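You operate a simulated robot arm through the tools that you are given. There is no shell and no other tool. Be economical: measure what you need, move in short steps, check, and stop when the job is done.

Carry out the task below with a simulated robot arm. There is one attempt and no reset: what you move stays moved.

Task
Stand the red paint tin beside the purple refill bottle. It goes on the side that lies toward x +1.0, y +0.0 (a direction in the base frame), with about 3 cm between them.

The check looks at the end state, three seconds after you hand in, the way a careful person would. Anything else that was tipped, shoved, dropped, spilled or broken makes it a failure.

Robot
A 5-joint arm with a two-finger parallel gripper, fixed in place. Base frame: the origin is at the foot of the arm, x ahead of it, y to its left, z up; the work surface is at about z = 0. Units: m, rad, N and s.
With the tool pointing down near the work surface it reaches from about 0.26 to 0.68 m from the base axis. Its first joint turns from -1.152 to 1.152 rad. The tool tilts only in the upright plane through the base axis and itself; it spins freely about its own axis. Payload 2.9 kg.
The tool frame sits at the grasp point between the pads (the TCP): z along the fingers, y along the line on which they close. The tips reach 0.03 m beyond it. The gripper opens to 0.11 m. The fingers are 0.02 m wide and 0.01 m thick; the gripper's body (0.048 by 0.112 m) begins 0.055 m behind the TCP.
Orientation is that of the tool frame in the base frame, as [roll, pitch, yaw] about the fixed x, y, z axes, in that order (R = Rz(yaw) Ry(pitch) Rx(roll)). With the fingers straight down and closing along the base's y, the tool's x points along the base's -x, its y along +y and its z along -z.

Tools
- The arm moves only by the tool play_rows. Its argument "steps" is a list that holds one entry, the list of rows, each a list of 7 numbers: the shift along the tool's x, y, z in m, then the turn, a rotation vector about the tool's x, y, z in rad, then the gripper command, from -1 (fully open) to 1 (shut), values between in proportion. In form: [[[tx, ty, tz, wx, wy, wz, fingers], ...]]. A call has 1 to 20 rows; each row shifts and turns the commanded pose from where the row before left it, along the tool's axes as they then stand. Each row takes 0.2 s and may step no farther than 0.05 m and 0.15 rad from the row before; otherwise, or with a gripper value out of range, the whole call is refused. Where a pose cannot be reached the arm comes as near as it can. A force on the tool above 40 N (or 10 N above the force at the start of the call, whichever is more), or a blocked arm, ends the call early, and 0.2 s more pass. Each finger travels about 0.108 m/s and halts on what it meets, pressing with about 33 N; the grip force reading is that of the motor and also rises with nothing between the fingers. The clock runs only during rows and for 0.2 s after the last one: add rows that do not move to give the fingers time. It gives the time, the measured TCP pose, the force on the tool (base axes), the opening and the grip force at its end, in the units of the frame above (readings bear some noise).
- Cameras (640 x 400 px; columns grow to the right, rows downward): "scene" is fixed at [0.0478, -0.4759, 0.596]; the picture's right is [0.61, -0.80, 0.00], its down [-0.49, -0.37, -0.79] and it looks along [0.63, 0.48, -0.61] (base axes); focal length 359 px, centre (320, 200). "wrist" rides on the gripper at [-0.036, 0, -0.057] in the tool frame; the picture's right is [0.00, -1.00, 0.00], its down [0.97, 0.00, -0.24] and it looks along [0.24, 0.00, 0.97] (tool axes); focal length 218 px, centre (320, 200). There is no depth. A picture from a camera that has moved, and an enlarged one, comes with that camera's place and axes in the base frame and with its lens. The place of the scene camera against the robot may be out by one fixed shift of up to 0.012 m in any direction.
- grab_frame(camera): a new picture of that camera. The clock stands still meanwhile.
- zoom(camera, box): a new picture of the part [left, top, right, bottom] of that camera's present view, enlarged. The clock stands still meanwhile.
- job_done(): hands the job in; it is judged then, once.

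Work in short steps. Places have to be worked out from the pictures, the camera data and where the tool is seen: move nearer, look again, correct. Check each grasp and each placing, and mend what went wrong. You have 90 turns and 38 pictures in all, those below and enlarged ones among them. Open the gripper and draw the arm clear of the work before you hand the job in, unless the task says otherwise; then end with one line.

The tools are called after ">>>" as a command line: name --argument value ..., lists and objects as JSON in quotes. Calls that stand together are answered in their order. play_rows: Moves the arm, as the interface text tells. Its arguments: {"type":"object","properties":{"steps":{"type":"array"}},"required":["steps"]} The other tools are called the same way: grab_frame (camera) takes a picture; zoom (camera, box) takes an enlarged picture of a part of a camera's view; job_done () hands the job in.

At the start:

```text
time: 0.0
ee_pos: [0.4717, -0.1126, 0.2453]
ee_rot: [3.141, -0.002, 3.141]
force: [0.4, 1.0, -0.2]
width: 0.1101
grip_force: 0.0
```

scene: 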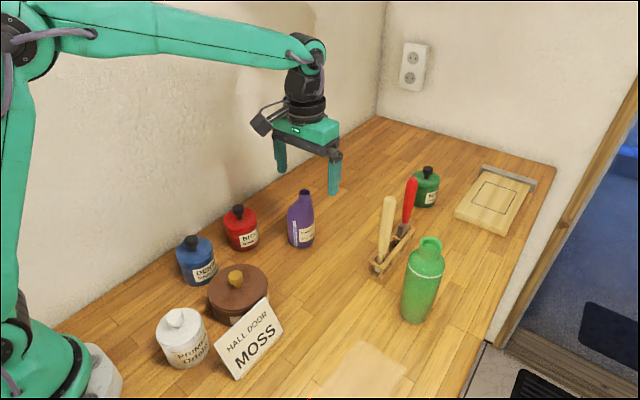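
wrist: 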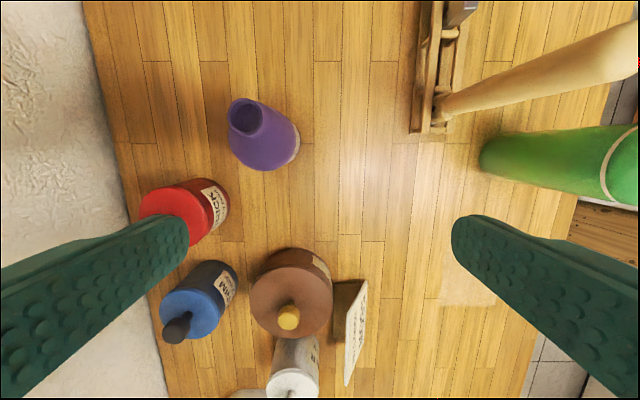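

The red tin looks to be near (0.43, 0.05) and the purple bottle near (0.51, -0.05). I'll zoom in on both to refine these positions.

>>> zoom --camera "scene" --box '[160, 170, 340, 290]'

>>> zoom --camera "wrist" --box '[120, 70, 360, 360]'

```text
3.33 times, centred on (250, 230) of scene
camera zoom: at [0.0478, -0.4759, 0.596], right [0.61, -0.8, 0.0], down [-0.49, -0.37, -0.79], along [0.63, 0.48, -0.61], focal length 1197 px, centre (553, 100)
```

zoom: 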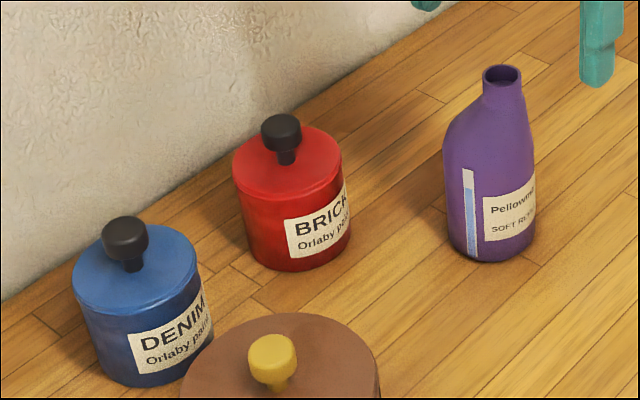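

```text
1.38 times, centred on (240, 215) of wrist
camera zoom: at [0.5093, -0.1145, 0.3022], right [0.0, -1.0, 0.0], down [-0.97, 0.0, 0.24], along [-0.24, 0.0, -0.97], focal length 301 px, centre (430, 179)
```

zoom: 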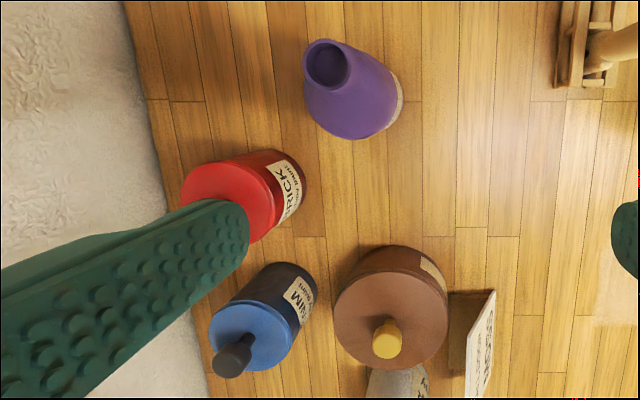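

The wall is at about y=0.163. The tin is about 7.5 cm wide with a knob on top. I'll move high above it at the current height and look down.

>>> play_rows --steps '[[[0.01, 0.04, 0, 0, 0, 0, -1], [0.01, 0.04, 0, 0, 0, 0, -1], [0.01, 0.04, 0, 0, 0, 0, -1], [0.01, 0.04, 0, 0, 0, 0, -1], [0, 0, 0, 0, 0, 0, -1]]]'

>>> grab_frame --camera "wrist"

>>> grab_frame --camera "scene"

```text
time: 1.2
ee_pos: [0.4332, 0.0458, 0.2446]
ee_rot: [-3.141, 0.0, -3.141]
force: [1.5, 0.1, -0.5]
width: 0.11
grip_force: 0.1
```

```text
33 pictures are left
camera wrist: at [0.4693, 0.0455, 0.3017], right [0.0, -1.0, 0.0], down [-0.97, 0.0, 0.24], along [-0.24, 0.0, -0.97], focal length 218 px, centre (320, 200)
```

wrist: 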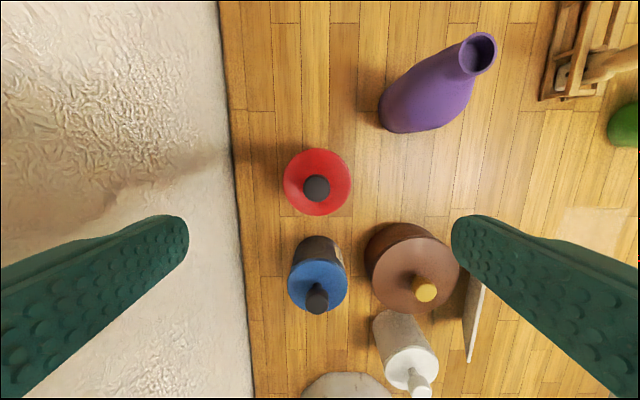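

```text
32 pictures are left
```

scene: 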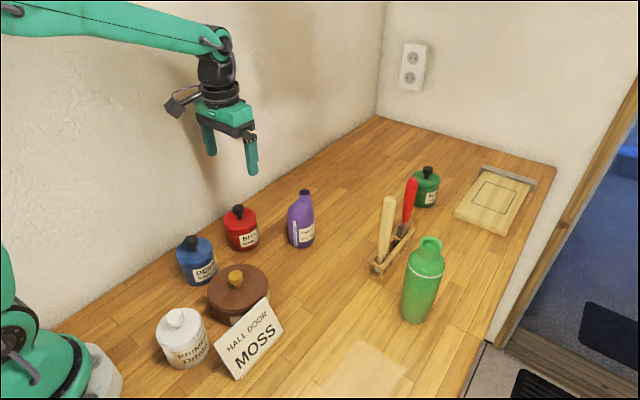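

From overhead the tin centres at about (0.430, 0.049), with a lid about 7.4 cm across. Before grasping, I'll look at the bottle and the target spot from above, around x 0.60, y -0.06.

>>> play_rows --steps '[[[-0.034, -0.021, 0, 0, 0, 0, -1], [-0.034, -0.021, 0, 0, 0, 0, -1], [-0.034, -0.021, 0, 0, 0, 0, -1], [-0.034, -0.021, 0, 0, 0, 0, -1], [-0.034, -0.021, 0, 0, 0, 0, -1], [0, 0, 0, 0, 0, 0, -1]]]'

>>> grab_frame --camera "wrist"

```text
time: 2.6
ee_pos: [0.602, -0.0577, 0.2435]
ee_rot: [-3.141, 0.0, 3.141]
force: [0.0, -0.7, 0.2]
width: 0.1097
grip_force: 0.2
```

```text
31 pictures are left
camera wrist: at [0.6389, -0.0602, 0.302], right [0.0, -1.0, 0.0], down [-0.97, 0.0, 0.24], along [-0.24, 0.0, -0.97], focal length 218 px, centre (320, 200)
```

wrist: 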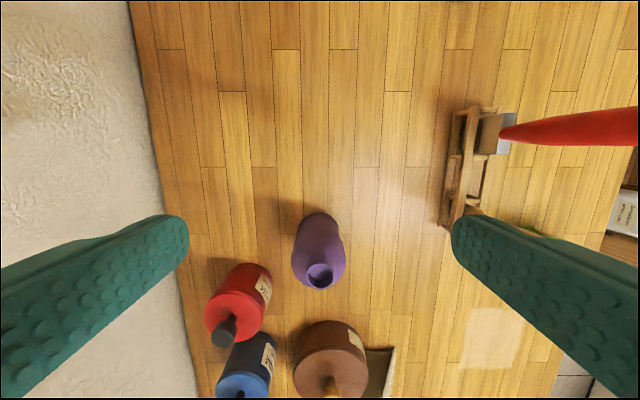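

The bottle spans x≈0.487–0.547 and is centred at y≈-0.060, so the tin's target centre is about (0.613, -0.060), and that spot is clear. I'll go back over the tin and come down partway.

>>> play_rows --steps '[[[0.0343, 0.0213, 0, 0, 0, 0, -1], [0.0343, 0.0213, 0, 0, 0, 0, -1], [0.0343, 0.0213, 0, 0, 0, 0, -1], [0.0343, 0.0213, 0, 0, 0, 0, -1], [0.0343, 0.0213, 0, 0, 0, 0, -1], [0, 0, 0, 0, 0, 0, -1], [0, 0, 0.03, 0, 0, 0, -1], [0, 0, 0.03, 0, 0, 0, -1], [0, 0, 0.03, 0, 0, 0, -1], [0, 0, 0.02, 0, 0, 0, -1], [0, 0, 0, 0, 0, 0, -1]]]'

>>> grab_frame --camera "wrist"

>>> zoom --camera "scene" --box '[160, 140, 340, 290]'

```text
time: 5.0
ee_pos: [0.4307, 0.047, 0.1333]
ee_rot: [-3.141, -0.001, 3.142]
force: [0.8, -0.1, 0.0]
width: 0.1103
grip_force: 0.1
```

```text
30 pictures are left
camera wrist: at [0.4672, 0.0463, 0.1912], right [0.0, -1.0, 0.0], down [-0.97, 0.0, 0.24], along [-0.24, 0.0, -0.97], focal length 218 px, centre (320, 200)
```

wrist: 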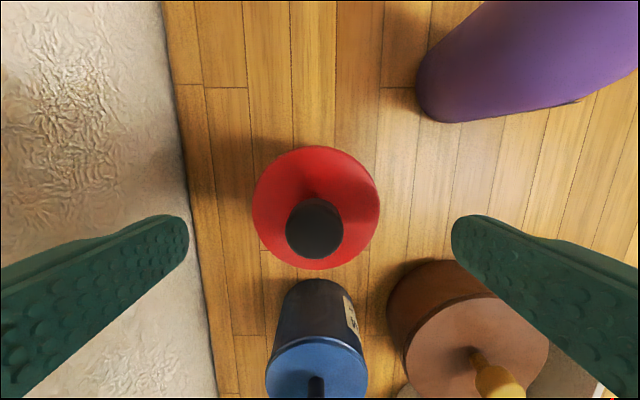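

```text
2.67 times, centred on (250, 215) of scene
camera zoom: at [0.0478, -0.4759, 0.596], right [0.61, -0.8, 0.0], down [-0.49, -0.37, -0.79], along [0.63, 0.48, -0.61], focal length 958 px, centre (507, 160)
```

zoom: 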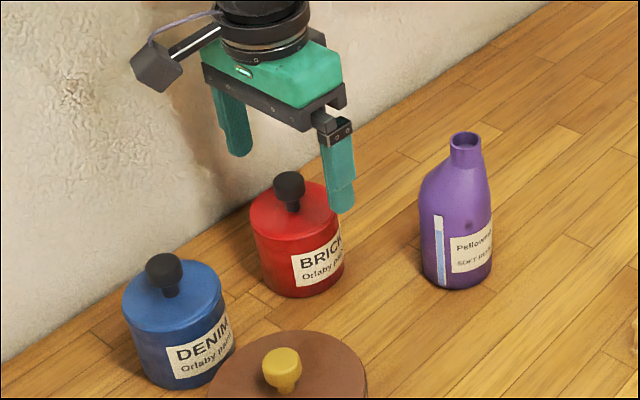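

The tin is centred within 2 mm. Its lid is at z≈0.066 and the knob top at about 0.09, so I'll descend to z≈0.05 (the palm stays clear of the knob) and close on the body.

>>> play_rows --steps '[[[0, 0.0015, 0.02, 0, 0, 0, -1], [0, 0, 0.02, 0, 0, 0, -1], [0, 0, 0.02, 0, 0, 0, -1], [0, 0, 0.02, 0, 0, 0, -1], [0, 0, 0, 0, 0, 0, -1]]]'

>>> play_rows --steps '[[[0, 0, 0, 0, 0, 0, -0.3], [0, 0, 0, 0, 0, 0, 0], [0, 0, 0, 0, 0, 0, 0.5], [0, 0, 0, 0, 0, 0, 0.5], [0, 0, 0, 0, 0, 0, 0.5]]]'

>>> grab_frame --camera "wrist"

```text
time: 6.2
ee_pos: [0.4297, 0.0499, 0.0541]
ee_rot: [-3.141, 0.001, 3.141]
force: [0.6, -0.1, 0.2]
width: 0.1097
grip_force: 0.1
```

```text
time: 7.4
ee_pos: [0.4291, 0.0506, 0.0545]
ee_rot: [-3.141, -0.001, 3.14]
force: [0.6, -1.6, 0.2]
width: 0.0719
grip_force: 32.9
```

```text
28 pictures are left
camera wrist: at [0.4667, 0.049, 0.1121], right [0.0, -1.0, 0.0], down [-0.97, 0.0, 0.24], along [-0.24, 0.0, -0.97], focal length 218 px, centre (320, 200)
```

wrist: 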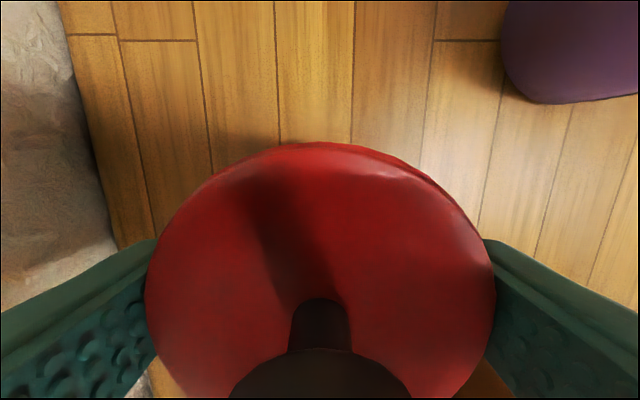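

The grip holds at a width of 0.072 m. I'll lift straight up to about z 0.25 and check for slip.

>>> play_rows --steps '[[[0, 0, -0.01, 0, 0, 0, 0.5], [0, 0, -0.015, 0, 0, 0, 0.5], [0, 0, -0.025, 0, 0, 0, 0.5], [0, 0, -0.03, 0, 0, 0, 0.5], [0, 0, -0.03, 0, 0, 0, 0.5], [0, 0, -0.03, 0, 0, 0, 0.5], [0, 0, -0.03, 0, 0, 0, 0.5], [0, 0, -0.03, 0, 0, 0, 0.5], [0, 0, 0, 0, 0, 0, 0.5]]]'

>>> grab_frame --camera "scene"

```text
time: 9.4
ee_pos: [0.4311, 0.0499, 0.2537]
ee_rot: [3.141, 0.0, 3.142]
force: [0.3, 0.7, -0.8]
width: 0.0705
grip_force: 32.6
```

```text
27 pictures are left
```

scene: 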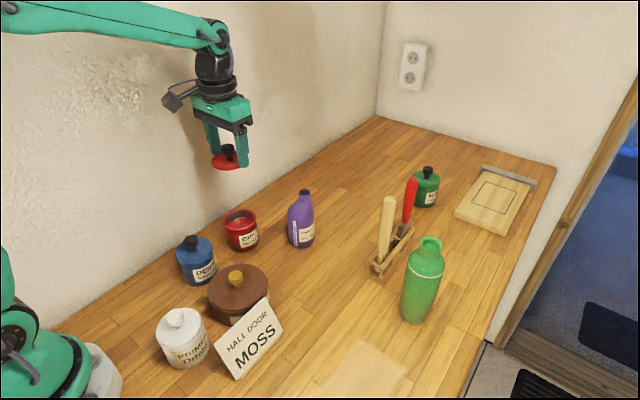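

The lid has come off: it's loose and slightly wider than the body, so I'm holding only the lid. I'll look closer before deciding how to move the body.

>>> zoom --camera "scene" --box '[170, 120, 320, 260]'

>>> grab_frame --camera "wrist"

```text
2.86 times, centred on (245, 190) of scene
camera zoom: at [0.0478, -0.4759, 0.596], right [0.61, -0.8, 0.0], down [-0.49, -0.37, -0.79], along [0.63, 0.48, -0.61], focal length 1026 px, centre (534, 229)
```

zoom: 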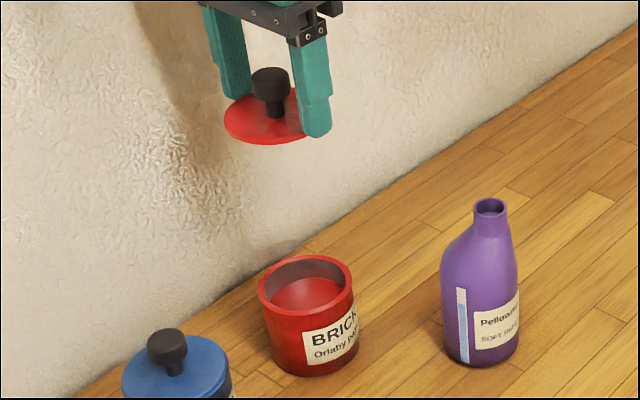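

```text
25 pictures are left
camera wrist: at [0.4679, 0.0479, 0.3114], right [0.0, -1.0, 0.0], down [-0.97, 0.0, 0.24], along [-0.24, 0.0, -0.97], focal length 218 px, centre (320, 200)
```

wrist: 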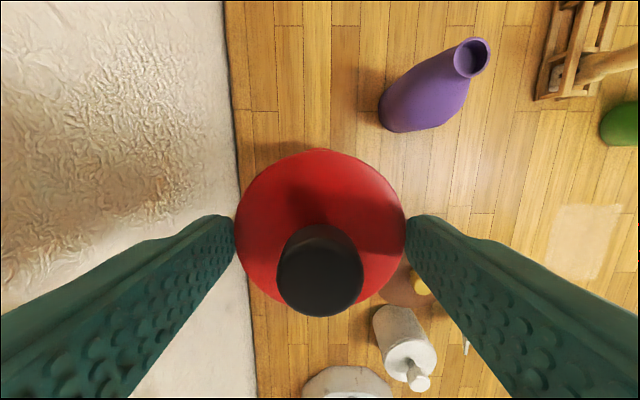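

Only the disc-shaped lid is held, near the fingertips; the open tin body is upright and undisturbed. My plan is to park the lid on the clear bench near (0.45, -0.17), move the open tin level, then put the lid back by its knob. First I'll carry the lid over gently.

>>> play_rows --steps '[[[-0.001, -0.01, 0, 0, 0, 0, 0.5], [-0.002, -0.025, 0, 0, 0, 0, 0.5], [-0.003, -0.03, 0, 0, 0, 0, 0.5], [-0.003, -0.03, 0, 0, 0, 0, 0.5], [-0.003, -0.03, 0, 0, 0, 0, 0.5], [-0.003, -0.03, 0, 0, 0, 0, 0.5], [-0.003, -0.03, 0, 0, 0, 0, 0.5], [-0.002, -0.025, 0, 0, 0, 0, 0.5], [0, -0.01, 0, 0, 0, 0, 0.5], [0, 0, 0, 0, 0, 0, 0.5]]]'

>>> grab_frame --camera "wrist"

```text
time: 11.6
ee_pos: [0.4504, -0.1712, 0.2542]
ee_rot: [3.14, -0.001, -3.14]
force: [0.2, -0.1, -0.1]
width: 0.07
grip_force: 32.7
```

```text
24 pictures are left
camera wrist: at [0.4876, -0.1723, 0.3128], right [0.0, -1.0, 0.0], down [-0.97, 0.0, 0.24], along [-0.24, 0.0, -0.97], focal length 218 px, centre (320, 200)
```

wrist: 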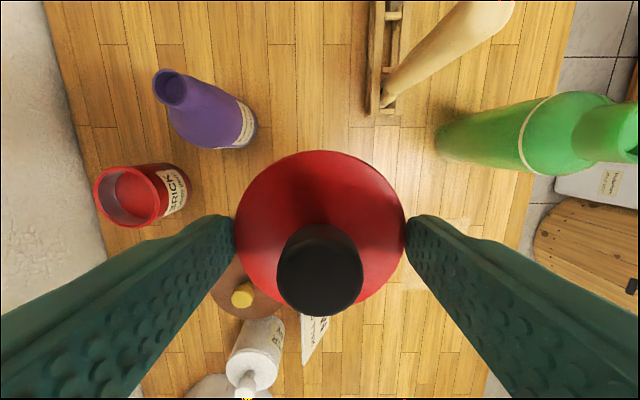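

The lid is stable and the spot below is clear. I'll lower it until it's nearly on the bench.

>>> play_rows --steps '[[[0, 0, 0.03, 0, 0, 0, 0.5], [0, 0, 0.03, 0, 0, 0, 0.5], [0, 0, 0.03, 0, 0, 0, 0.5], [0, 0, 0.03, 0, 0, 0, 0.5], [0, 0, 0.03, 0, 0, 0, 0.5], [0, 0, 0.03, 0, 0, 0, 0.5], [0, 0, 0.02, 0, 0, 0, 0.5], [0, 0, 0.01, 0, 0, 0, 0.5], [0, 0, 0, 0, 0, 0, 0.5]]]'

>>> zoom --camera "scene" --box '[250, 150, 450, 320]'

```text
time: 13.6
ee_pos: [0.452, -0.1709, 0.0433]
ee_rot: [-3.141, -0.001, 3.141]
force: [0.0, -0.7, -0.1]
width: 0.0703
grip_force: 33.2
```

```text
2.35 times, centred on (350, 235) of scene
camera zoom: at [0.0478, -0.4759, 0.596], right [0.61, -0.8, 0.0], down [-0.49, -0.37, -0.79], along [0.63, 0.48, -0.61], focal length 845 px, centre (249, 118)
```

zoom: 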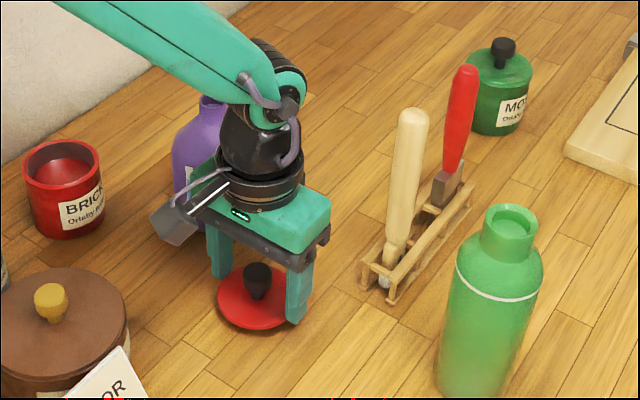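

The lid is just above the bench, with the tips at about 1.3 cm. I'll lower in small steps and watch the force.

>>> play_rows --steps '[[[0, 0, 0.002, 0, 0, 0, 0.5], [0, 0, 0.002, 0, 0, 0, 0.5], [0, 0, 0.002, 0, 0, 0, 0.5], [0, 0, 0.001, 0, 0, 0, 0.5], [0, 0, 0, 0, 0, 0, 0.5]]]'

>>> zoom --camera "scene" --box '[300, 210, 360, 260]'

```text
time: 14.8
ee_pos: [0.4522, -0.1708, 0.0371]
ee_rot: [3.141, 0.001, 3.141]
force: [-0.5, 1.9, 3.1]
width: 0.0703
grip_force: 32.5
```

```text
8.00 times, centred on (330, 235) of scene
camera zoom: at [0.0478, -0.4759, 0.596], right [0.61, -0.8, 0.0], down [-0.49, -0.37, -0.79], along [0.63, 0.48, -0.61], focal length 2873 px, centre (240, -80)
```

zoom: 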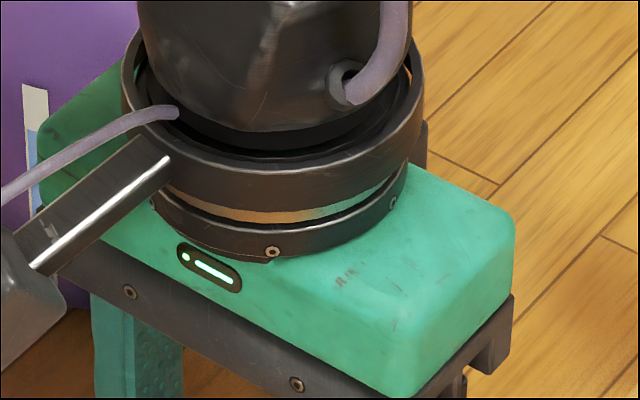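

A 3 N upward force shows the lid has just touched the bench, so I'll open and rise straight up.

>>> play_rows --steps '[[[0, 0, 0, 0, 0, 0, -0.35], [0, 0, 0, 0, 0, 0, -0.6], [0, 0, 0, 0, 0, 0, -1], [0, 0, 0, 0, 0, 0, -1], [0, 0, -0.02, 0, 0, 0, -1], [0, 0, -0.03, 0, 0, 0, -1], [0, 0, -0.04, 0, 0, 0, -1], [0, 0, -0.04, 0, 0, 0, -1], [0, 0, -0.04, 0, 0, 0, -1], [0, 0, -0.037, 0, 0, 0, -1], [0, 0, 0, 0, 0, 0, -1]]]'

>>> grab_frame --camera "wrist"

```text
time: 17.2
ee_pos: [0.449, -0.1728, 0.2447]
ee_rot: [3.141, 0.0, 3.141]
force: [0.2, -1.4, 0.3]
width: 0.1098
grip_force: 0.0
```

```text
21 pictures are left
camera wrist: at [0.4858, -0.1732, 0.3025], right [0.0, -1.0, 0.0], down [-0.97, 0.0, 0.24], along [-0.24, 0.0, -0.97], focal length 218 px, centre (320, 200)
```

wrist: 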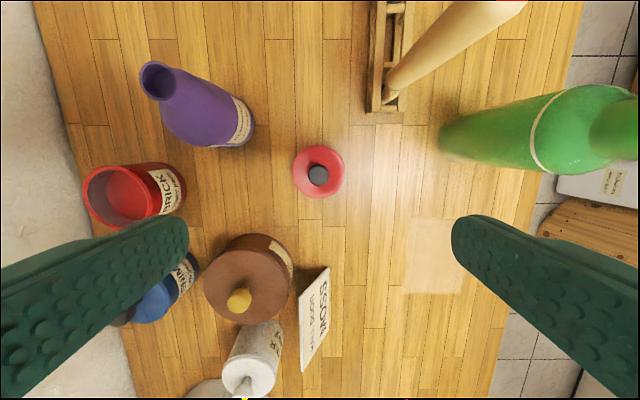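

The lid lies flat at about (0.451, -0.172). I'll return above the open tin and verify its position.

>>> play_rows --steps '[[[0.003, 0.0315, 0, 0, 0, 0, -1], [0.003, 0.0315, 0, 0, 0, 0, -1], [0.003, 0.0315, 0, 0, 0, 0, -1], [0.003, 0.0315, 0, 0, 0, 0, -1], [0.003, 0.0315, 0, 0, 0, 0, -1], [0.003, 0.0315, 0, 0, 0, 0, -1], [0.0025, 0.0315, 0, 0, 0, 0, -1], [0, 0, 0, 0, 0, 0, -1], [0, 0, 0.04, 0, 0, 0, -1], [0, 0, 0.04, 0, 0, 0, -1], [0, 0, 0.03, 0, 0, 0, -1], [0, 0, 0, 0, 0, 0, -1]]]'

>>> grab_frame --camera "wrist"

```text
time: 19.8
ee_pos: [0.4305, 0.0483, 0.1348]
ee_rot: [3.141, 0.0, 3.141]
force: [-0.5, 0.6, 0.2]
width: 0.1099
grip_force: 0.0
```

```text
20 pictures are left
camera wrist: at [0.4675, 0.0474, 0.1912], right [0.0, -1.0, 0.0], down [-0.97, 0.0, 0.24], along [-0.24, 0.0, -0.97], focal length 218 px, centre (320, 200)
```

wrist: 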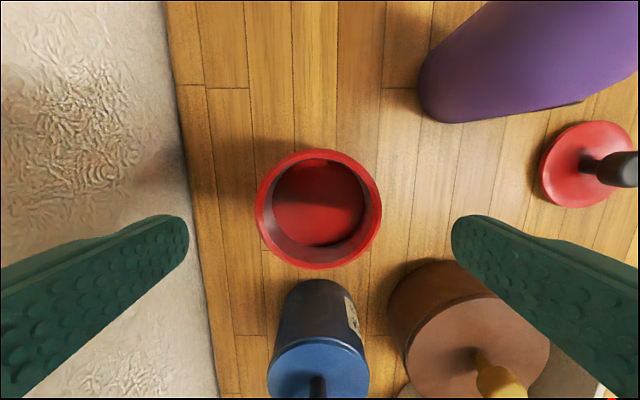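

The open tin hasn't moved, at (0.430, 0.048). With no knob in the way I can grip deeper, at TCP z≈0.04.

>>> play_rows --steps '[[[0, 0, 0.025, 0, 0, 0, -1], [0, 0, 0.025, 0, 0, 0, -1], [0, 0, 0.025, 0, 0, 0, -1], [0, 0, 0.018, 0, 0, 0, -1], [0, 0, 0, 0, 0, 0, -1], [0, 0, 0, 0, 0, 0, -0.1], [0, 0, 0, 0, 0, 0, 0.2], [0, 0, 0, 0, 0, 0, 0.5], [0, 0, 0, 0, 0, 0, 0.5], [0, 0, 0, 0, 0, 0, 0.5]]]'

>>> play_rows --steps '[[[0, 0, -0.005, 0, 0, 0, 0.5], [0, 0, -0.01, 0, 0, 0, 0.5], [0, 0, -0.015, 0, 0, 0, 0.5], [0, 0, 0, 0, 0, 0, 0.5], [0, 0, 0, 0, 0, 0, 0.5]]]'

>>> zoom --camera "scene" --box '[170, 150, 320, 260]'

```text
time: 22.0
ee_pos: [0.4323, 0.0505, 0.0418]
ee_rot: [3.141, 0.0, 3.141]
force: [1.6, -1.2, 0.0]
width: 0.0721
grip_force: 32.7
```

```text
time: 23.2
ee_pos: [0.4325, 0.0509, 0.072]
ee_rot: [3.141, 0.0, 3.141]
force: [-0.3, -1.0, -7.7]
width: 0.072
grip_force: 32.9
```

```text
3.64 times, centred on (245, 205) of scene
camera zoom: at [0.0479, -0.4759, 0.596], right [0.61, -0.8, 0.0], down [-0.49, -0.37, -0.79], along [0.63, 0.48, -0.61], focal length 1306 px, centre (593, 182)
```

zoom: 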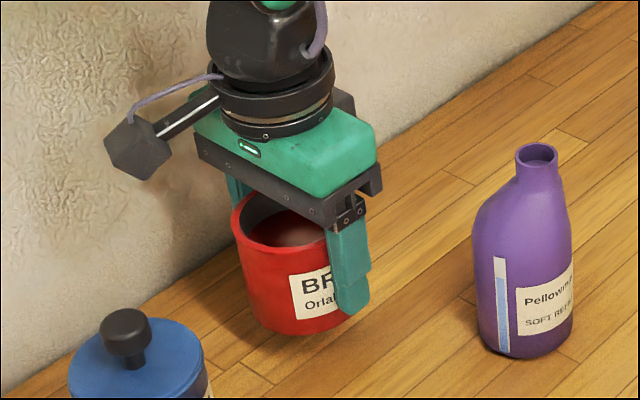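

The body is held and level at 7.7 N. I'll carry it slowly along +x, staying clear on the wall side of the bottle, then bring it in along -y.

>>> play_rows --steps '[[[0, 0, -0.01, 0, 0, 0, 0.5], [-0.005, 0.002, -0.01, 0, 0, 0, 0.5], [-0.01, 0.003, 0, 0, 0, 0, 0.5], [-0.015, 0.005, 0, 0, 0, 0, 0.5], [-0.02, 0, 0, 0, 0, 0, 0.5], [-0.02, 0, 0, 0, 0, 0, 0.5], [-0.02, 0, 0, 0, 0, 0, 0.5], [-0.02, 0, 0, 0, 0, 0, 0.5], [-0.02, 0, 0, 0, 0, 0, 0.5], [-0.02, 0, 0, 0, 0, 0, 0.5], [-0.015, 0, 0, 0, 0, 0, 0.5], [-0.01, 0, 0, 0, 0, 0, 0.5], [-0.005, 0, 0, 0, 0, 0, 0.5], [0, 0, 0, 0, 0, 0, 0.5]]]'

>>> grab_frame --camera "scene"

```text
time: 26.2
ee_pos: [0.6111, 0.0604, 0.0895]
ee_rot: [3.141, -0.001, 3.14]
force: [-0.8, 0.2, -7.5]
width: 0.0721
grip_force: 32.1
```

```text
18 pictures are left
```

scene: 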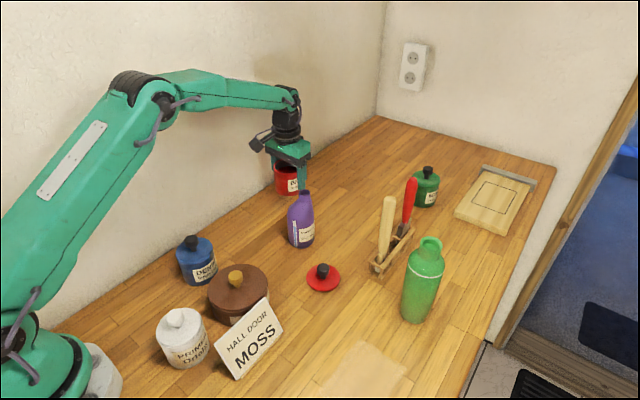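

The tin is now at x≈0.611, clear of everything. Next I'll slide it in -y to y≈-0.060, still raised, and check clearance to the bottle.

>>> play_rows --steps '[[[0, -0.005, 0, 0, 0, 0, 0.5], [0, -0.01, 0, 0, 0, 0, 0.5], [0, -0.015, 0, 0, 0, 0, 0.5], [0, -0.02, 0, 0, 0, 0, 0.5], [0, -0.02, 0, 0, 0, 0, 0.5], [0, -0.02, 0, 0, 0, 0, 0.5], [-0.001, -0.015, 0, 0, 0, 0, 0.5], [0, -0.01, 0, 0, 0, 0, 0.5], [0, -0.005, 0, 0, 0, 0, 0.5], [0, 0, 0, 0, 0, 0, 0.5]]]'

>>> zoom --camera "scene" --box '[240, 80, 440, 260]'

>>> grab_frame --camera "wrist"

```text
time: 28.4
ee_pos: [0.6107, -0.0607, 0.0921]
ee_rot: [-3.141, -0.001, -3.141]
force: [0.6, 0.2, -7.7]
width: 0.072
grip_force: 33.0
```

```text
2.22 times, centred on (340, 170) of scene
camera zoom: at [0.0479, -0.4759, 0.596], right [0.61, -0.8, 0.0], down [-0.49, -0.37, -0.79], along [0.63, 0.48, -0.61], focal length 798 px, centre (276, 267)
```

zoom: 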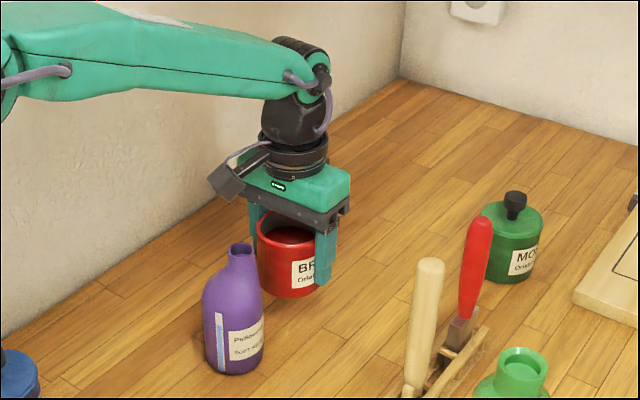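

```text
16 pictures are left
camera wrist: at [0.6481, -0.0619, 0.1494], right [0.0, -1.0, 0.0], down [-0.97, 0.0, 0.24], along [-0.24, 0.0, -0.97], focal length 218 px, centre (320, 200)
```

wrist: 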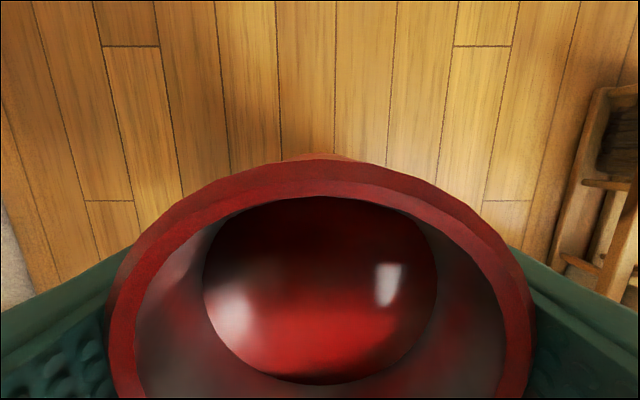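

Important catch: a grey box sticks out from the wrist toward -x, directly above the bottle, and lowering would bring it onto the bottle's neck. I'll rise 3 cm, spin the tool 180° in place so the box points to +x, then lower.

>>> play_rows --steps '[[[0, 0, -0.015, 0, 0, 0, 0.5], [0, 0, -0.015, 0, 0, 0, 0.5], [0, 0, 0, 0, 0, 0.05, 0.5], [0, 0, 0, 0, 0, 0.1, 0.5], [0, 0, 0, 0, 0, 0.12, 0.5], [0, 0, 0, 0, 0, 0.12, 0.5], [0, 0, 0, 0, 0, 0.12, 0.5], [0, 0, 0, 0, 0, 0.12, 0.5], [0, 0, 0, 0, 0, 0.12, 0.5], [0, 0, 0, 0, 0, 0.12, 0.5], [0, 0, 0, 0, 0, 0.12, 0.5], [0, 0, 0, 0, 0, 0.12, 0.5], [0, 0, 0, 0, 0, 0.12, 0.5], [0, 0, 0, 0, 0, 0.12, 0.5], [0, 0, 0, 0, 0, 0.12, 0.5], [0, 0, 0, 0, 0, 0.1, 0.5], [0, 0, 0, 0, 0, 0, 0.5]]]'

>>> zoom --camera "scene" --box '[240, 80, 440, 260]'

```text
time: 32.0
ee_pos: [0.6119, -0.0599, 0.1218]
ee_rot: [3.141, 0.0, 1.568]
force: [-0.8, 0.9, -8.2]
width: 0.072
grip_force: 32.9
```

```text
2.22 times, centred on (340, 170) of scene
camera zoom: at [0.0479, -0.4759, 0.596], right [0.61, -0.8, 0.0], down [-0.49, -0.37, -0.79], along [0.63, 0.48, -0.61], focal length 798 px, centre (276, 267)
```

zoom: 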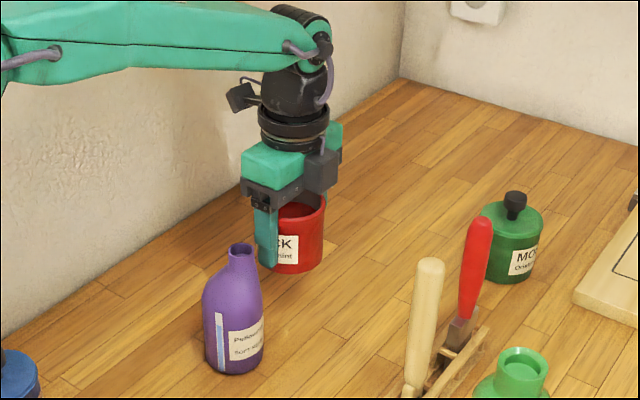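

Turning the tool shows the full gear. The wrist-camera box (now at -y) sits opposite the stalk box (now at +y, high up). A 45° yaw keeps the stalk box, camera box, palm and fingers all clear of the bottle, so I'll turn back 45°.

>>> play_rows --steps '[[[0, 0, 0, 0, 0, -0.06, 0.5], [0, 0, 0, 0, 0, -0.12, 0.5], [0, 0, 0, 0, 0, -0.12, 0.5], [0, 0, 0, 0, 0, -0.12, 0.5], [0, 0, 0, 0, 0, -0.12, 0.5], [0, 0, 0, 0, 0, -0.12, 0.5], [0, 0, 0, 0, 0, -0.1, 0.5], [0, 0, 0, 0, 0, -0.025, 0.5], [0, 0, 0, 0, 0, 0, 0.5], [0, 0, 0.02, 0, 0, 0, 0.5], [0, 0, 0.02, 0, 0, 0, 0.5], [0, 0, 0, 0, 0, 0, 0.5]]]'

>>> zoom --camera "scene" --box '[260, 90, 400, 260]'

```text
time: 34.6
ee_pos: [0.6104, -0.059, 0.0816]
ee_rot: [-3.142, 0.001, 2.357]
force: [-0.2, -1.0, -7.4]
width: 0.0719
grip_force: 33.3
```

```text
2.35 times, centred on (330, 175) of scene
camera zoom: at [0.0479, -0.4759, 0.596], right [0.61, -0.8, 0.0], down [-0.49, -0.37, -0.79], along [0.63, 0.48, -0.61], focal length 845 px, centre (296, 259)
```

zoom: 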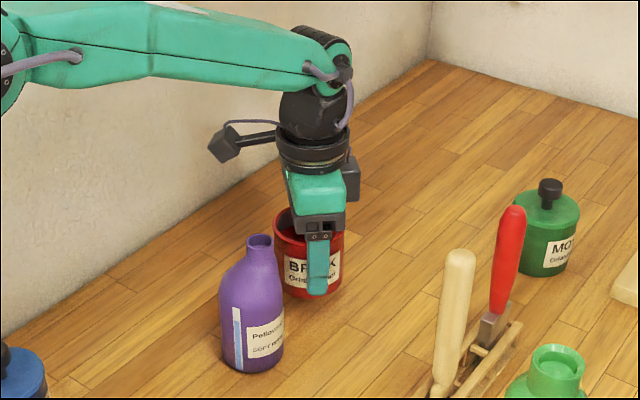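

The stalk box is clear of the bottle and the tin's base is about 4 cm up. I'll lower, with slow final steps.

>>> play_rows --steps '[[[0, 0, 0.01, 0, 0, 0, 0.5], [0, 0, 0.01, 0, 0, 0, 0.5], [0, 0, 0.008, 0, 0, 0, 0.5], [0, 0, 0.005, 0, 0, 0, 0.5], [0, 0, 0.002, 0, 0, 0, 0.5], [0, 0, 0.002, 0, 0, 0, 0.5], [0, 0, 0, 0, 0, 0, 0.5]]]'

>>> zoom --camera "scene" --box '[260, 120, 400, 260]'

```text
time: 36.2
ee_pos: [0.6114, -0.06, 0.0433]
ee_rot: [3.141, 0.001, 2.355]
force: [-0.3, -0.5, -7.5]
width: 0.0717
grip_force: 32.9
```

```text
2.86 times, centred on (330, 190) of scene
camera zoom: at [0.0479, -0.4759, 0.596], right [0.61, -0.8, 0.0], down [-0.49, -0.37, -0.79], along [0.63, 0.48, -0.61], focal length 1026 px, centre (291, 229)
```

zoom: 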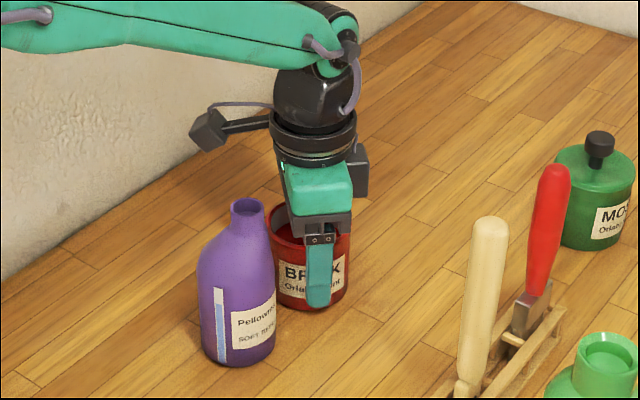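

It's still fully suspended about 1–2 mm up, with no contact anywhere. I'll take tiny steps to touchdown.

>>> play_rows --steps '[[[0, 0, 0.001, 0, 0, 0, 0.5], [0, 0, 0.001, 0, 0, 0, 0.5], [0, 0, 0, 0, 0, 0, 0.5]]]'

```text
time: 37.0
ee_pos: [0.6116, -0.0593, 0.0426]
ee_rot: [3.141, 0.001, 2.355]
force: [-5.6, 0.0, 5.2]
width: 0.0718
grip_force: 33.1
```

Touchdown confirmed, with the force going from -7.5 to +5 N. I'll release slowly and rise straight up.

>>> play_rows --steps '[[[0, 0, 0, 0, 0, 0, -0.33], [0, 0, 0, 0, 0, 0, -0.45], [0, 0, 0, 0, 0, 0, -0.7], [0, 0, 0, 0, 0, 0, -0.9], [0, 0, 0, 0, 0, 0, -0.9], [0, 0, -0.02, 0, 0, 0, -0.9], [0, 0, -0.03, 0, 0, 0, -0.9], [0, 0, -0.03, 0, 0, 0, -0.9], [0, 0, -0.04, 0, 0, 0, -0.9], [0, 0, -0.04, 0, 0, 0, -0.9], [0, 0, -0.04, 0, 0, 0, -0.9], [0, 0, 0, 0, 0, 0, -0.9]]]'

>>> grab_frame --camera "wrist"

>>> zoom --camera "scene" --box '[250, 140, 400, 300]'

```text
time: 39.6
ee_pos: [0.6095, -0.062, 0.2419]
ee_rot: [3.14, 0.001, 2.357]
force: [-0.1, -0.5, 0.7]
width: 0.1046
grip_force: 0.1
```

```text
12 pictures are left
camera wrist: at [0.6358, -0.0886, 0.2997], right [-0.71, -0.71, 0.0], down [-0.69, 0.69, 0.24], along [-0.17, 0.17, -0.97], focal length 218 px, centre (320, 200)
```

wrist: 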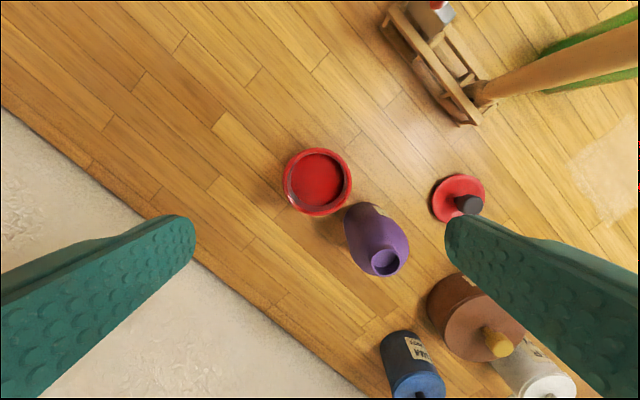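

```text
2.50 times, centred on (325, 220) of scene
camera zoom: at [0.0478, -0.4759, 0.596], right [0.61, -0.8, 0.0], down [-0.49, -0.37, -0.79], along [0.63, 0.48, -0.61], focal length 898 px, centre (308, 150)
```

zoom: 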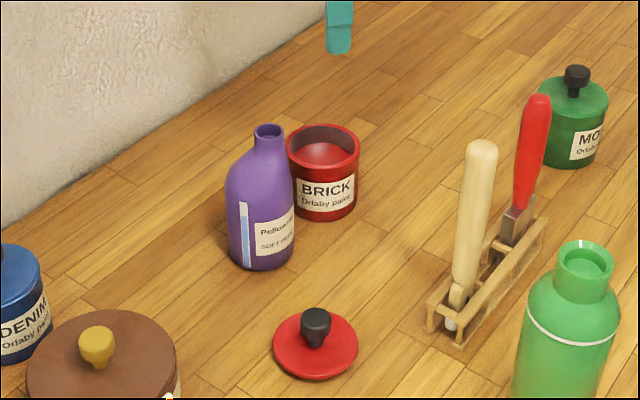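

The tin stands at (0.610, -0.060), upright, with a gap of about 3 cm to the untouched bottle. Now I'll move above the lid to pick it up by its knob.

>>> play_rows --steps '[[[0.0042, -0.024, 0, 0, 0, 0, -0.5], [0.0042, -0.024, 0, 0, 0, 0, -0.3], [0.0042, -0.024, 0, 0, 0, 0, -0.1], [0.0042, -0.024, 0, 0, 0, 0, -0.1], [0.0042, -0.024, 0, 0, 0, 0, -0.1], [0.0042, -0.024, 0, 0, 0, 0, -0.1], [0.0042, -0.024, 0, 0, 0, 0, -0.1], [0.0042, -0.024, 0, 0, 0, 0, -0.1], [0, 0, 0, 0, 0, 0, -0.1], [0, 0, 0.04, 0, 0, 0, -0.1], [0, 0, 0.04, 0, 0, 0, -0.1], [0, 0, 0.04, 0, 0, 0, -0.1], [0, 0, 0, 0, 0, 0, -0.1]]]'

>>> grab_frame --camera "wrist"

```text
time: 42.4
ee_pos: [0.4519, -0.1735, 0.1212]
ee_rot: [3.139, 0.001, 2.357]
force: [0.1, -0.6, -0.2]
width: 0.0606
grip_force: 0.0
```

```text
10 pictures are left
camera wrist: at [0.4773, -0.2003, 0.1788], right [-0.71, -0.71, 0.0], down [-0.69, 0.69, 0.24], along [-0.17, 0.17, -0.97], focal length 218 px, centre (320, 200)
```

wrist: 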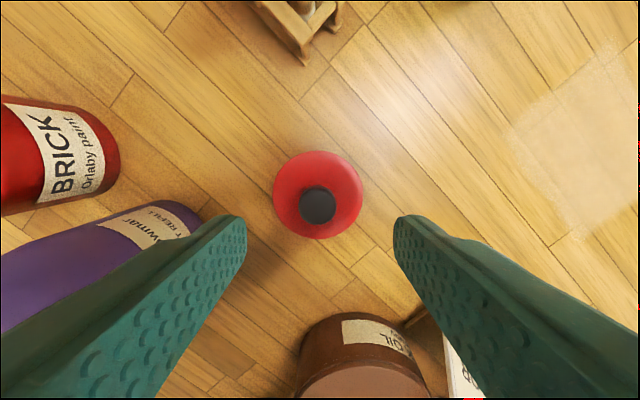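

The lid's knob is at about (0.450, -0.171), 26 mm wide and reaching z≈0.03. I'll descend to TCP z≈0.042 (tips about 12 mm up) and close on it.

>>> play_rows --steps '[[[0.001, 0, 0.02, 0, 0, 0, -0.1], [0, 0, 0.02, 0, 0, 0, -0.1], [0, 0, 0.02, 0, 0, 0, -0.1], [0, 0, 0.019, 0, 0, 0, -0.1], [0, 0, 0, 0, 0, 0, -0.1], [0, 0, 0, 0, 0, 0, 0.2], [0, 0, 0, 0, 0, 0, 0.5], [0, 0, 0, 0, 0, 0, 0.8], [0, 0, 0, 0, 0, 0, 1], [0, 0, 0, 0, 0, 0, 1]]]'

```text
time: 44.6
ee_pos: [0.4526, -0.1706, 0.0436]
ee_rot: [3.141, -0.001, 2.357]
force: [0.4, -0.1, 0.4]
width: 0.0239
grip_force: 33.2
```

The knob is gripped at 24 mm. I'll lift to about z 0.24 and check.

>>> play_rows --steps '[[[0, 0, -0.01, 0, 0, 0, 1], [0, 0, -0.02, 0, 0, 0, 1], [0, 0, -0.03, 0, 0, 0, 1], [0, 0, -0.035, 0, 0, 0, 1], [0, 0, -0.035, 0, 0, 0, 1], [0, 0, -0.035, 0, 0, 0, 1], [0, 0, -0.035, 0, 0, 0, 1], [0, 0, 0, 0, 0, 0, 1]]]'

>>> grab_frame --camera "wrist"

```text
time: 46.4
ee_pos: [0.4511, -0.1691, 0.2442]
ee_rot: [-3.14, 0.001, 2.356]
force: [-0.4, 0.2, 0.0]
width: 0.0244
grip_force: 32.9
```

```text
9 pictures are left
camera wrist: at [0.4781, -0.1961, 0.3016], right [-0.71, -0.71, 0.0], down [-0.69, 0.69, 0.24], along [-0.17, 0.17, -0.97], focal length 218 px, centre (320, 200)
```

wrist: 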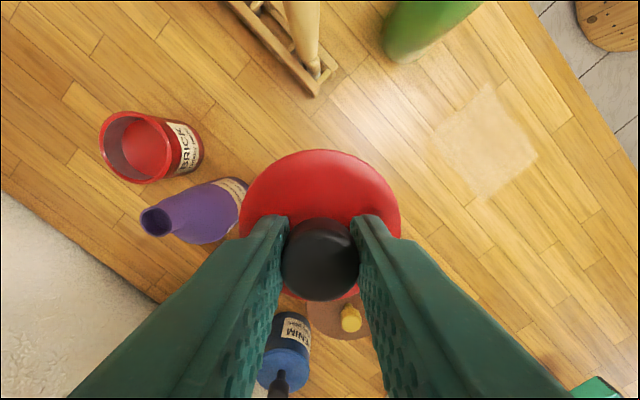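

The lid is held level and centred. I'll carry it over the tin at the current height, then lower to about z 0.15.

>>> play_rows --steps '[[[-0.002, 0.0117, 0, 0, 0, 0, 1], [-0.00428, 0.0237, 0, 0, 0, 0, 1], [-0.00428, 0.0237, 0, 0, 0, 0, 1], [-0.00428, 0.0237, 0, 0, 0, 0, 1], [-0.00428, 0.0237, 0, 0, 0, 0, 1], [-0.00428, 0.0237, 0, 0, 0, 0, 1], [-0.00428, 0.0237, 0, 0, 0, 0, 1], [-0.00428, 0.0237, 0, 0, 0, 0, 1], [-0.0023, 0.012, 0, 0, 0, 0, 1], [0, 0, 0, 0, 0, 0, 1], [0, 0, 0.03, 0, 0, 0, 1], [0, 0, 0.03, 0, 0, 0, 1], [0, 0, 0.03, 0, 0, 0, 1], [0, 0, 0, 0, 0, 0, 1]]]'

>>> play_rows --steps '[[[0, 0, 0, 0, 0, 0, 1]]]'

>>> zoom --camera "scene" --box '[270, 120, 390, 240]'

```text
time: 49.4
ee_pos: [0.6111, -0.0613, 0.1517]
ee_rot: [3.14, 0.001, 2.356]
force: [-0.3, 0.0, -0.6]
width: 0.0243
grip_force: 33.0
```

```text
time: 49.8
ee_pos: [0.6119, -0.0621, 0.1531]
ee_rot: [-3.141, -0.001, 2.356]
force: [-0.4, -1.3, -0.9]
width: 0.0243
grip_force: 33.4
```

```text
3.33 times, centred on (330, 180) of scene
camera zoom: at [0.0478, -0.4759, 0.596], right [0.61, -0.8, 0.0], down [-0.49, -0.37, -0.79], along [0.63, 0.48, -0.61], focal length 1197 px, centre (287, 267)
```

zoom: 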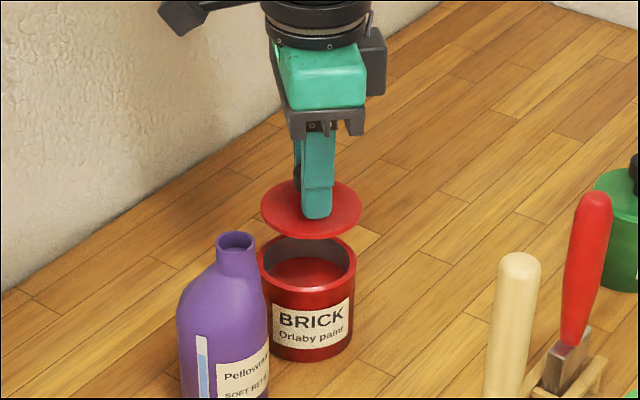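

Compared with the tin rim, the lid is about 2–3 mm too far right in the image (toward +x, -y), which agrees with the pose reading. I'll correct this and lower to just above the rim.

>>> play_rows --steps '[[[0.0022, 0, 0.01, 0, 0, 0, 1], [0, 0, 0.015, 0, 0, 0, 1], [0, 0, 0.01, 0, 0, 0, 1], [0, 0, 0.003, 0, 0, 0, 1], [0, 0, 0, 0, 0, 0, 1]]]'

>>> zoom --camera "scene" --box '[280, 150, 370, 240]'

```text
time: 51.0
ee_pos: [0.6079, -0.0581, 0.1146]
ee_rot: [3.141, 0.0, 2.356]
force: [0.2, 0.6, -0.8]
width: 0.0239
grip_force: 32.9
```

```text
4.44 times, centred on (325, 195) of scene
camera zoom: at [0.0478, -0.4759, 0.596], right [0.61, -0.8, 0.0], down [-0.49, -0.37, -0.79], along [0.63, 0.48, -0.61], focal length 1596 px, centre (298, 222)
```

zoom: 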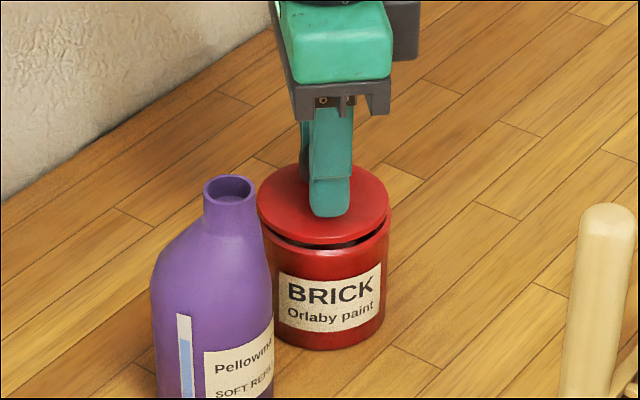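

The lid and rim edges now line up to within about 1 mm. I'll lower in small steps until it seats.

>>> play_rows --steps '[[[0, 0, 0.002, 0, 0, 0, 1], [0, 0, 0.002, 0, 0, 0, 1], [0, 0, 0.0015, 0, 0, 0, 1], [0, 0, 0, 0, 0, 0, 1]]]'

>>> play_rows --steps '[[[0, 0, 0.001, 0, 0, 0, 1], [0, 0, 0, 0, 0, 0, 1]]]'

```text
time: 52.0
ee_pos: [0.6097, -0.061, 0.1102]
ee_rot: [3.141, 0.0, 2.357]
force: [-0.1, -0.5, 0.3]
width: 0.0241
grip_force: 32.9
```

```text
time: 52.6
ee_pos: [0.6089, -0.0606, 0.1096]
ee_rot: [3.141, 0.0, 2.357]
force: [0.0, 0.5, -0.4]
width: 0.024
grip_force: 33.2
```

No contact yet, so I'll continue in 1 mm steps.

>>> play_rows --steps '[[[0, 0, 0.001, 0, 0, 0, 1], [0, 0, 0.001, 0, 0, 0, 1], [0, 0, 0, 0, 0, 0, 1]]]'

>>> zoom --camera "scene" --box '[290, 170, 360, 230]'

```text
time: 53.4
ee_pos: [0.6091, -0.0593, 0.1072]
ee_rot: [3.141, 0.003, 2.356]
force: [4.1, 0.5, 4.1]
width: 0.0245
grip_force: 33.0
```

```text
6.67 times, centred on (325, 200) of scene
camera zoom: at [0.0478, -0.4759, 0.596], right [0.61, -0.8, 0.0], down [-0.49, -0.37, -0.79], along [0.63, 0.48, -0.61], focal length 2394 px, centre (287, 200)
```

zoom: 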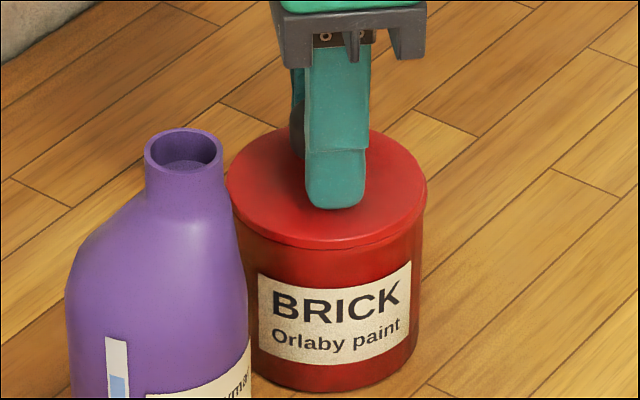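

The lid is seated flush with 4 N of contact. I'll open gently, just enough to clear the knob, and rise.

>>> play_rows --steps '[[[0, 0, 0, 0, 0, 0, 0.5], [0, 0, 0, 0, 0, 0, 0.25], [0, 0, 0, 0, 0, 0, 0], [0, 0, 0, 0, 0, 0, 0], [0, 0, -0.01, 0, 0, 0, 0], [0, 0, -0.03, 0, 0, 0, 0], [0, 0, -0.04, 0, 0, 0, 0], [0, 0, -0.04, 0, 0, 0, 0], [0, 0, -0.04, 0, 0, 0, -0.5], [0, 0, 0, 0, 0, 0, -1], [0, 0, 0, 0, 0, 0, -1]]]'

>>> grab_frame --camera "wrist"

>>> grab_frame --camera "scene"

```text
time: 55.8
ee_pos: [0.6094, -0.0597, 0.2676]
ee_rot: [3.139, -0.002, 2.356]
force: [-0.2, 0.2, 0.6]
width: 0.1099
grip_force: 0.0
```

```text
5 pictures are left
camera wrist: at [0.6354, -0.0867, 0.3255], right [-0.71, -0.71, 0.0], down [-0.69, 0.69, 0.24], along [-0.17, 0.17, -0.97], focal length 218 px, centre (320, 200)
```

wrist: 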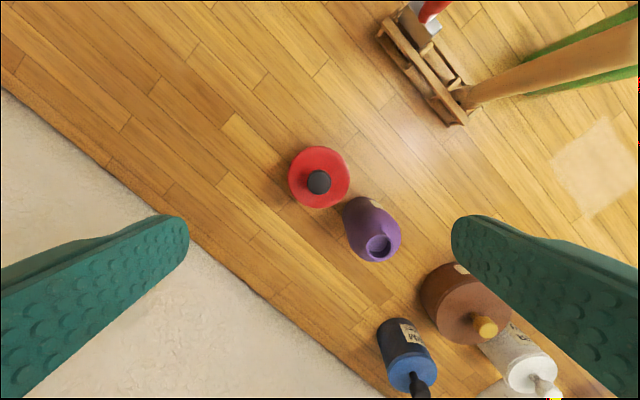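

```text
4 pictures are left
```

scene: 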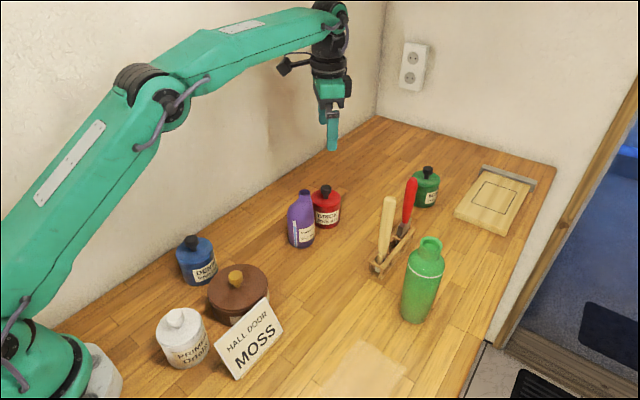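

The tin with its lid stands beside the bottle and everything else is where it was. I'll draw the arm up a bit more and zoom in one last time.

>>> play_rows --steps '[[[0, 0, -0.03, 0, 0, 0, -1], [0, 0, -0.03, 0, 0, 0, -1], [0, 0, 0, 0, 0, 0, -1]]]'

>>> zoom --camera "scene" --box '[270, 165, 370, 255]'

```text
time: 56.6
ee_pos: [0.6048, -0.0587, 0.3248]
ee_rot: [-3.141, 0.0, 2.355]
force: [0.2, -1.0, -0.1]
width: 0.1101
grip_force: 0.0
out of reach, approached as far as the arm can: row 2
```

```text
4.44 times, centred on (320, 210) of scene
camera zoom: at [0.0478, -0.4759, 0.596], right [0.61, -0.8, 0.0], down [-0.49, -0.37, -0.79], along [0.63, 0.48, -0.61], focal length 1596 px, centre (320, 156)
```

zoom: 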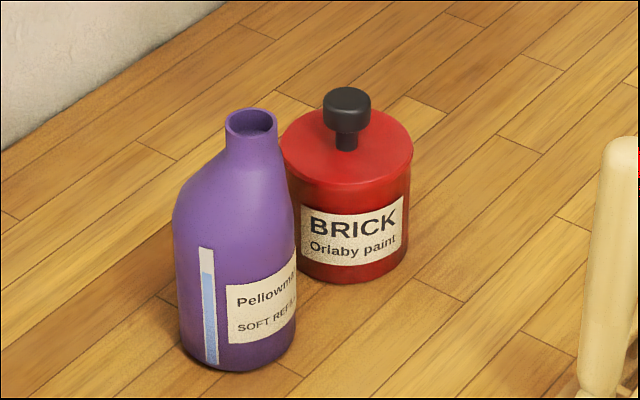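

The tin is upright with its lid seated, the gap is about 3 cm on the +x side, and the gripper is open and clear. I'm handing in.

>>> job_done

```text
The job is handed in.
```

The red paint tin now stands upright with its lid on, about 3 cm from the purple refill bottle on the +x side; the loose lid came off on the first lift, so I parked it on the bench and put it back after moving the tin.
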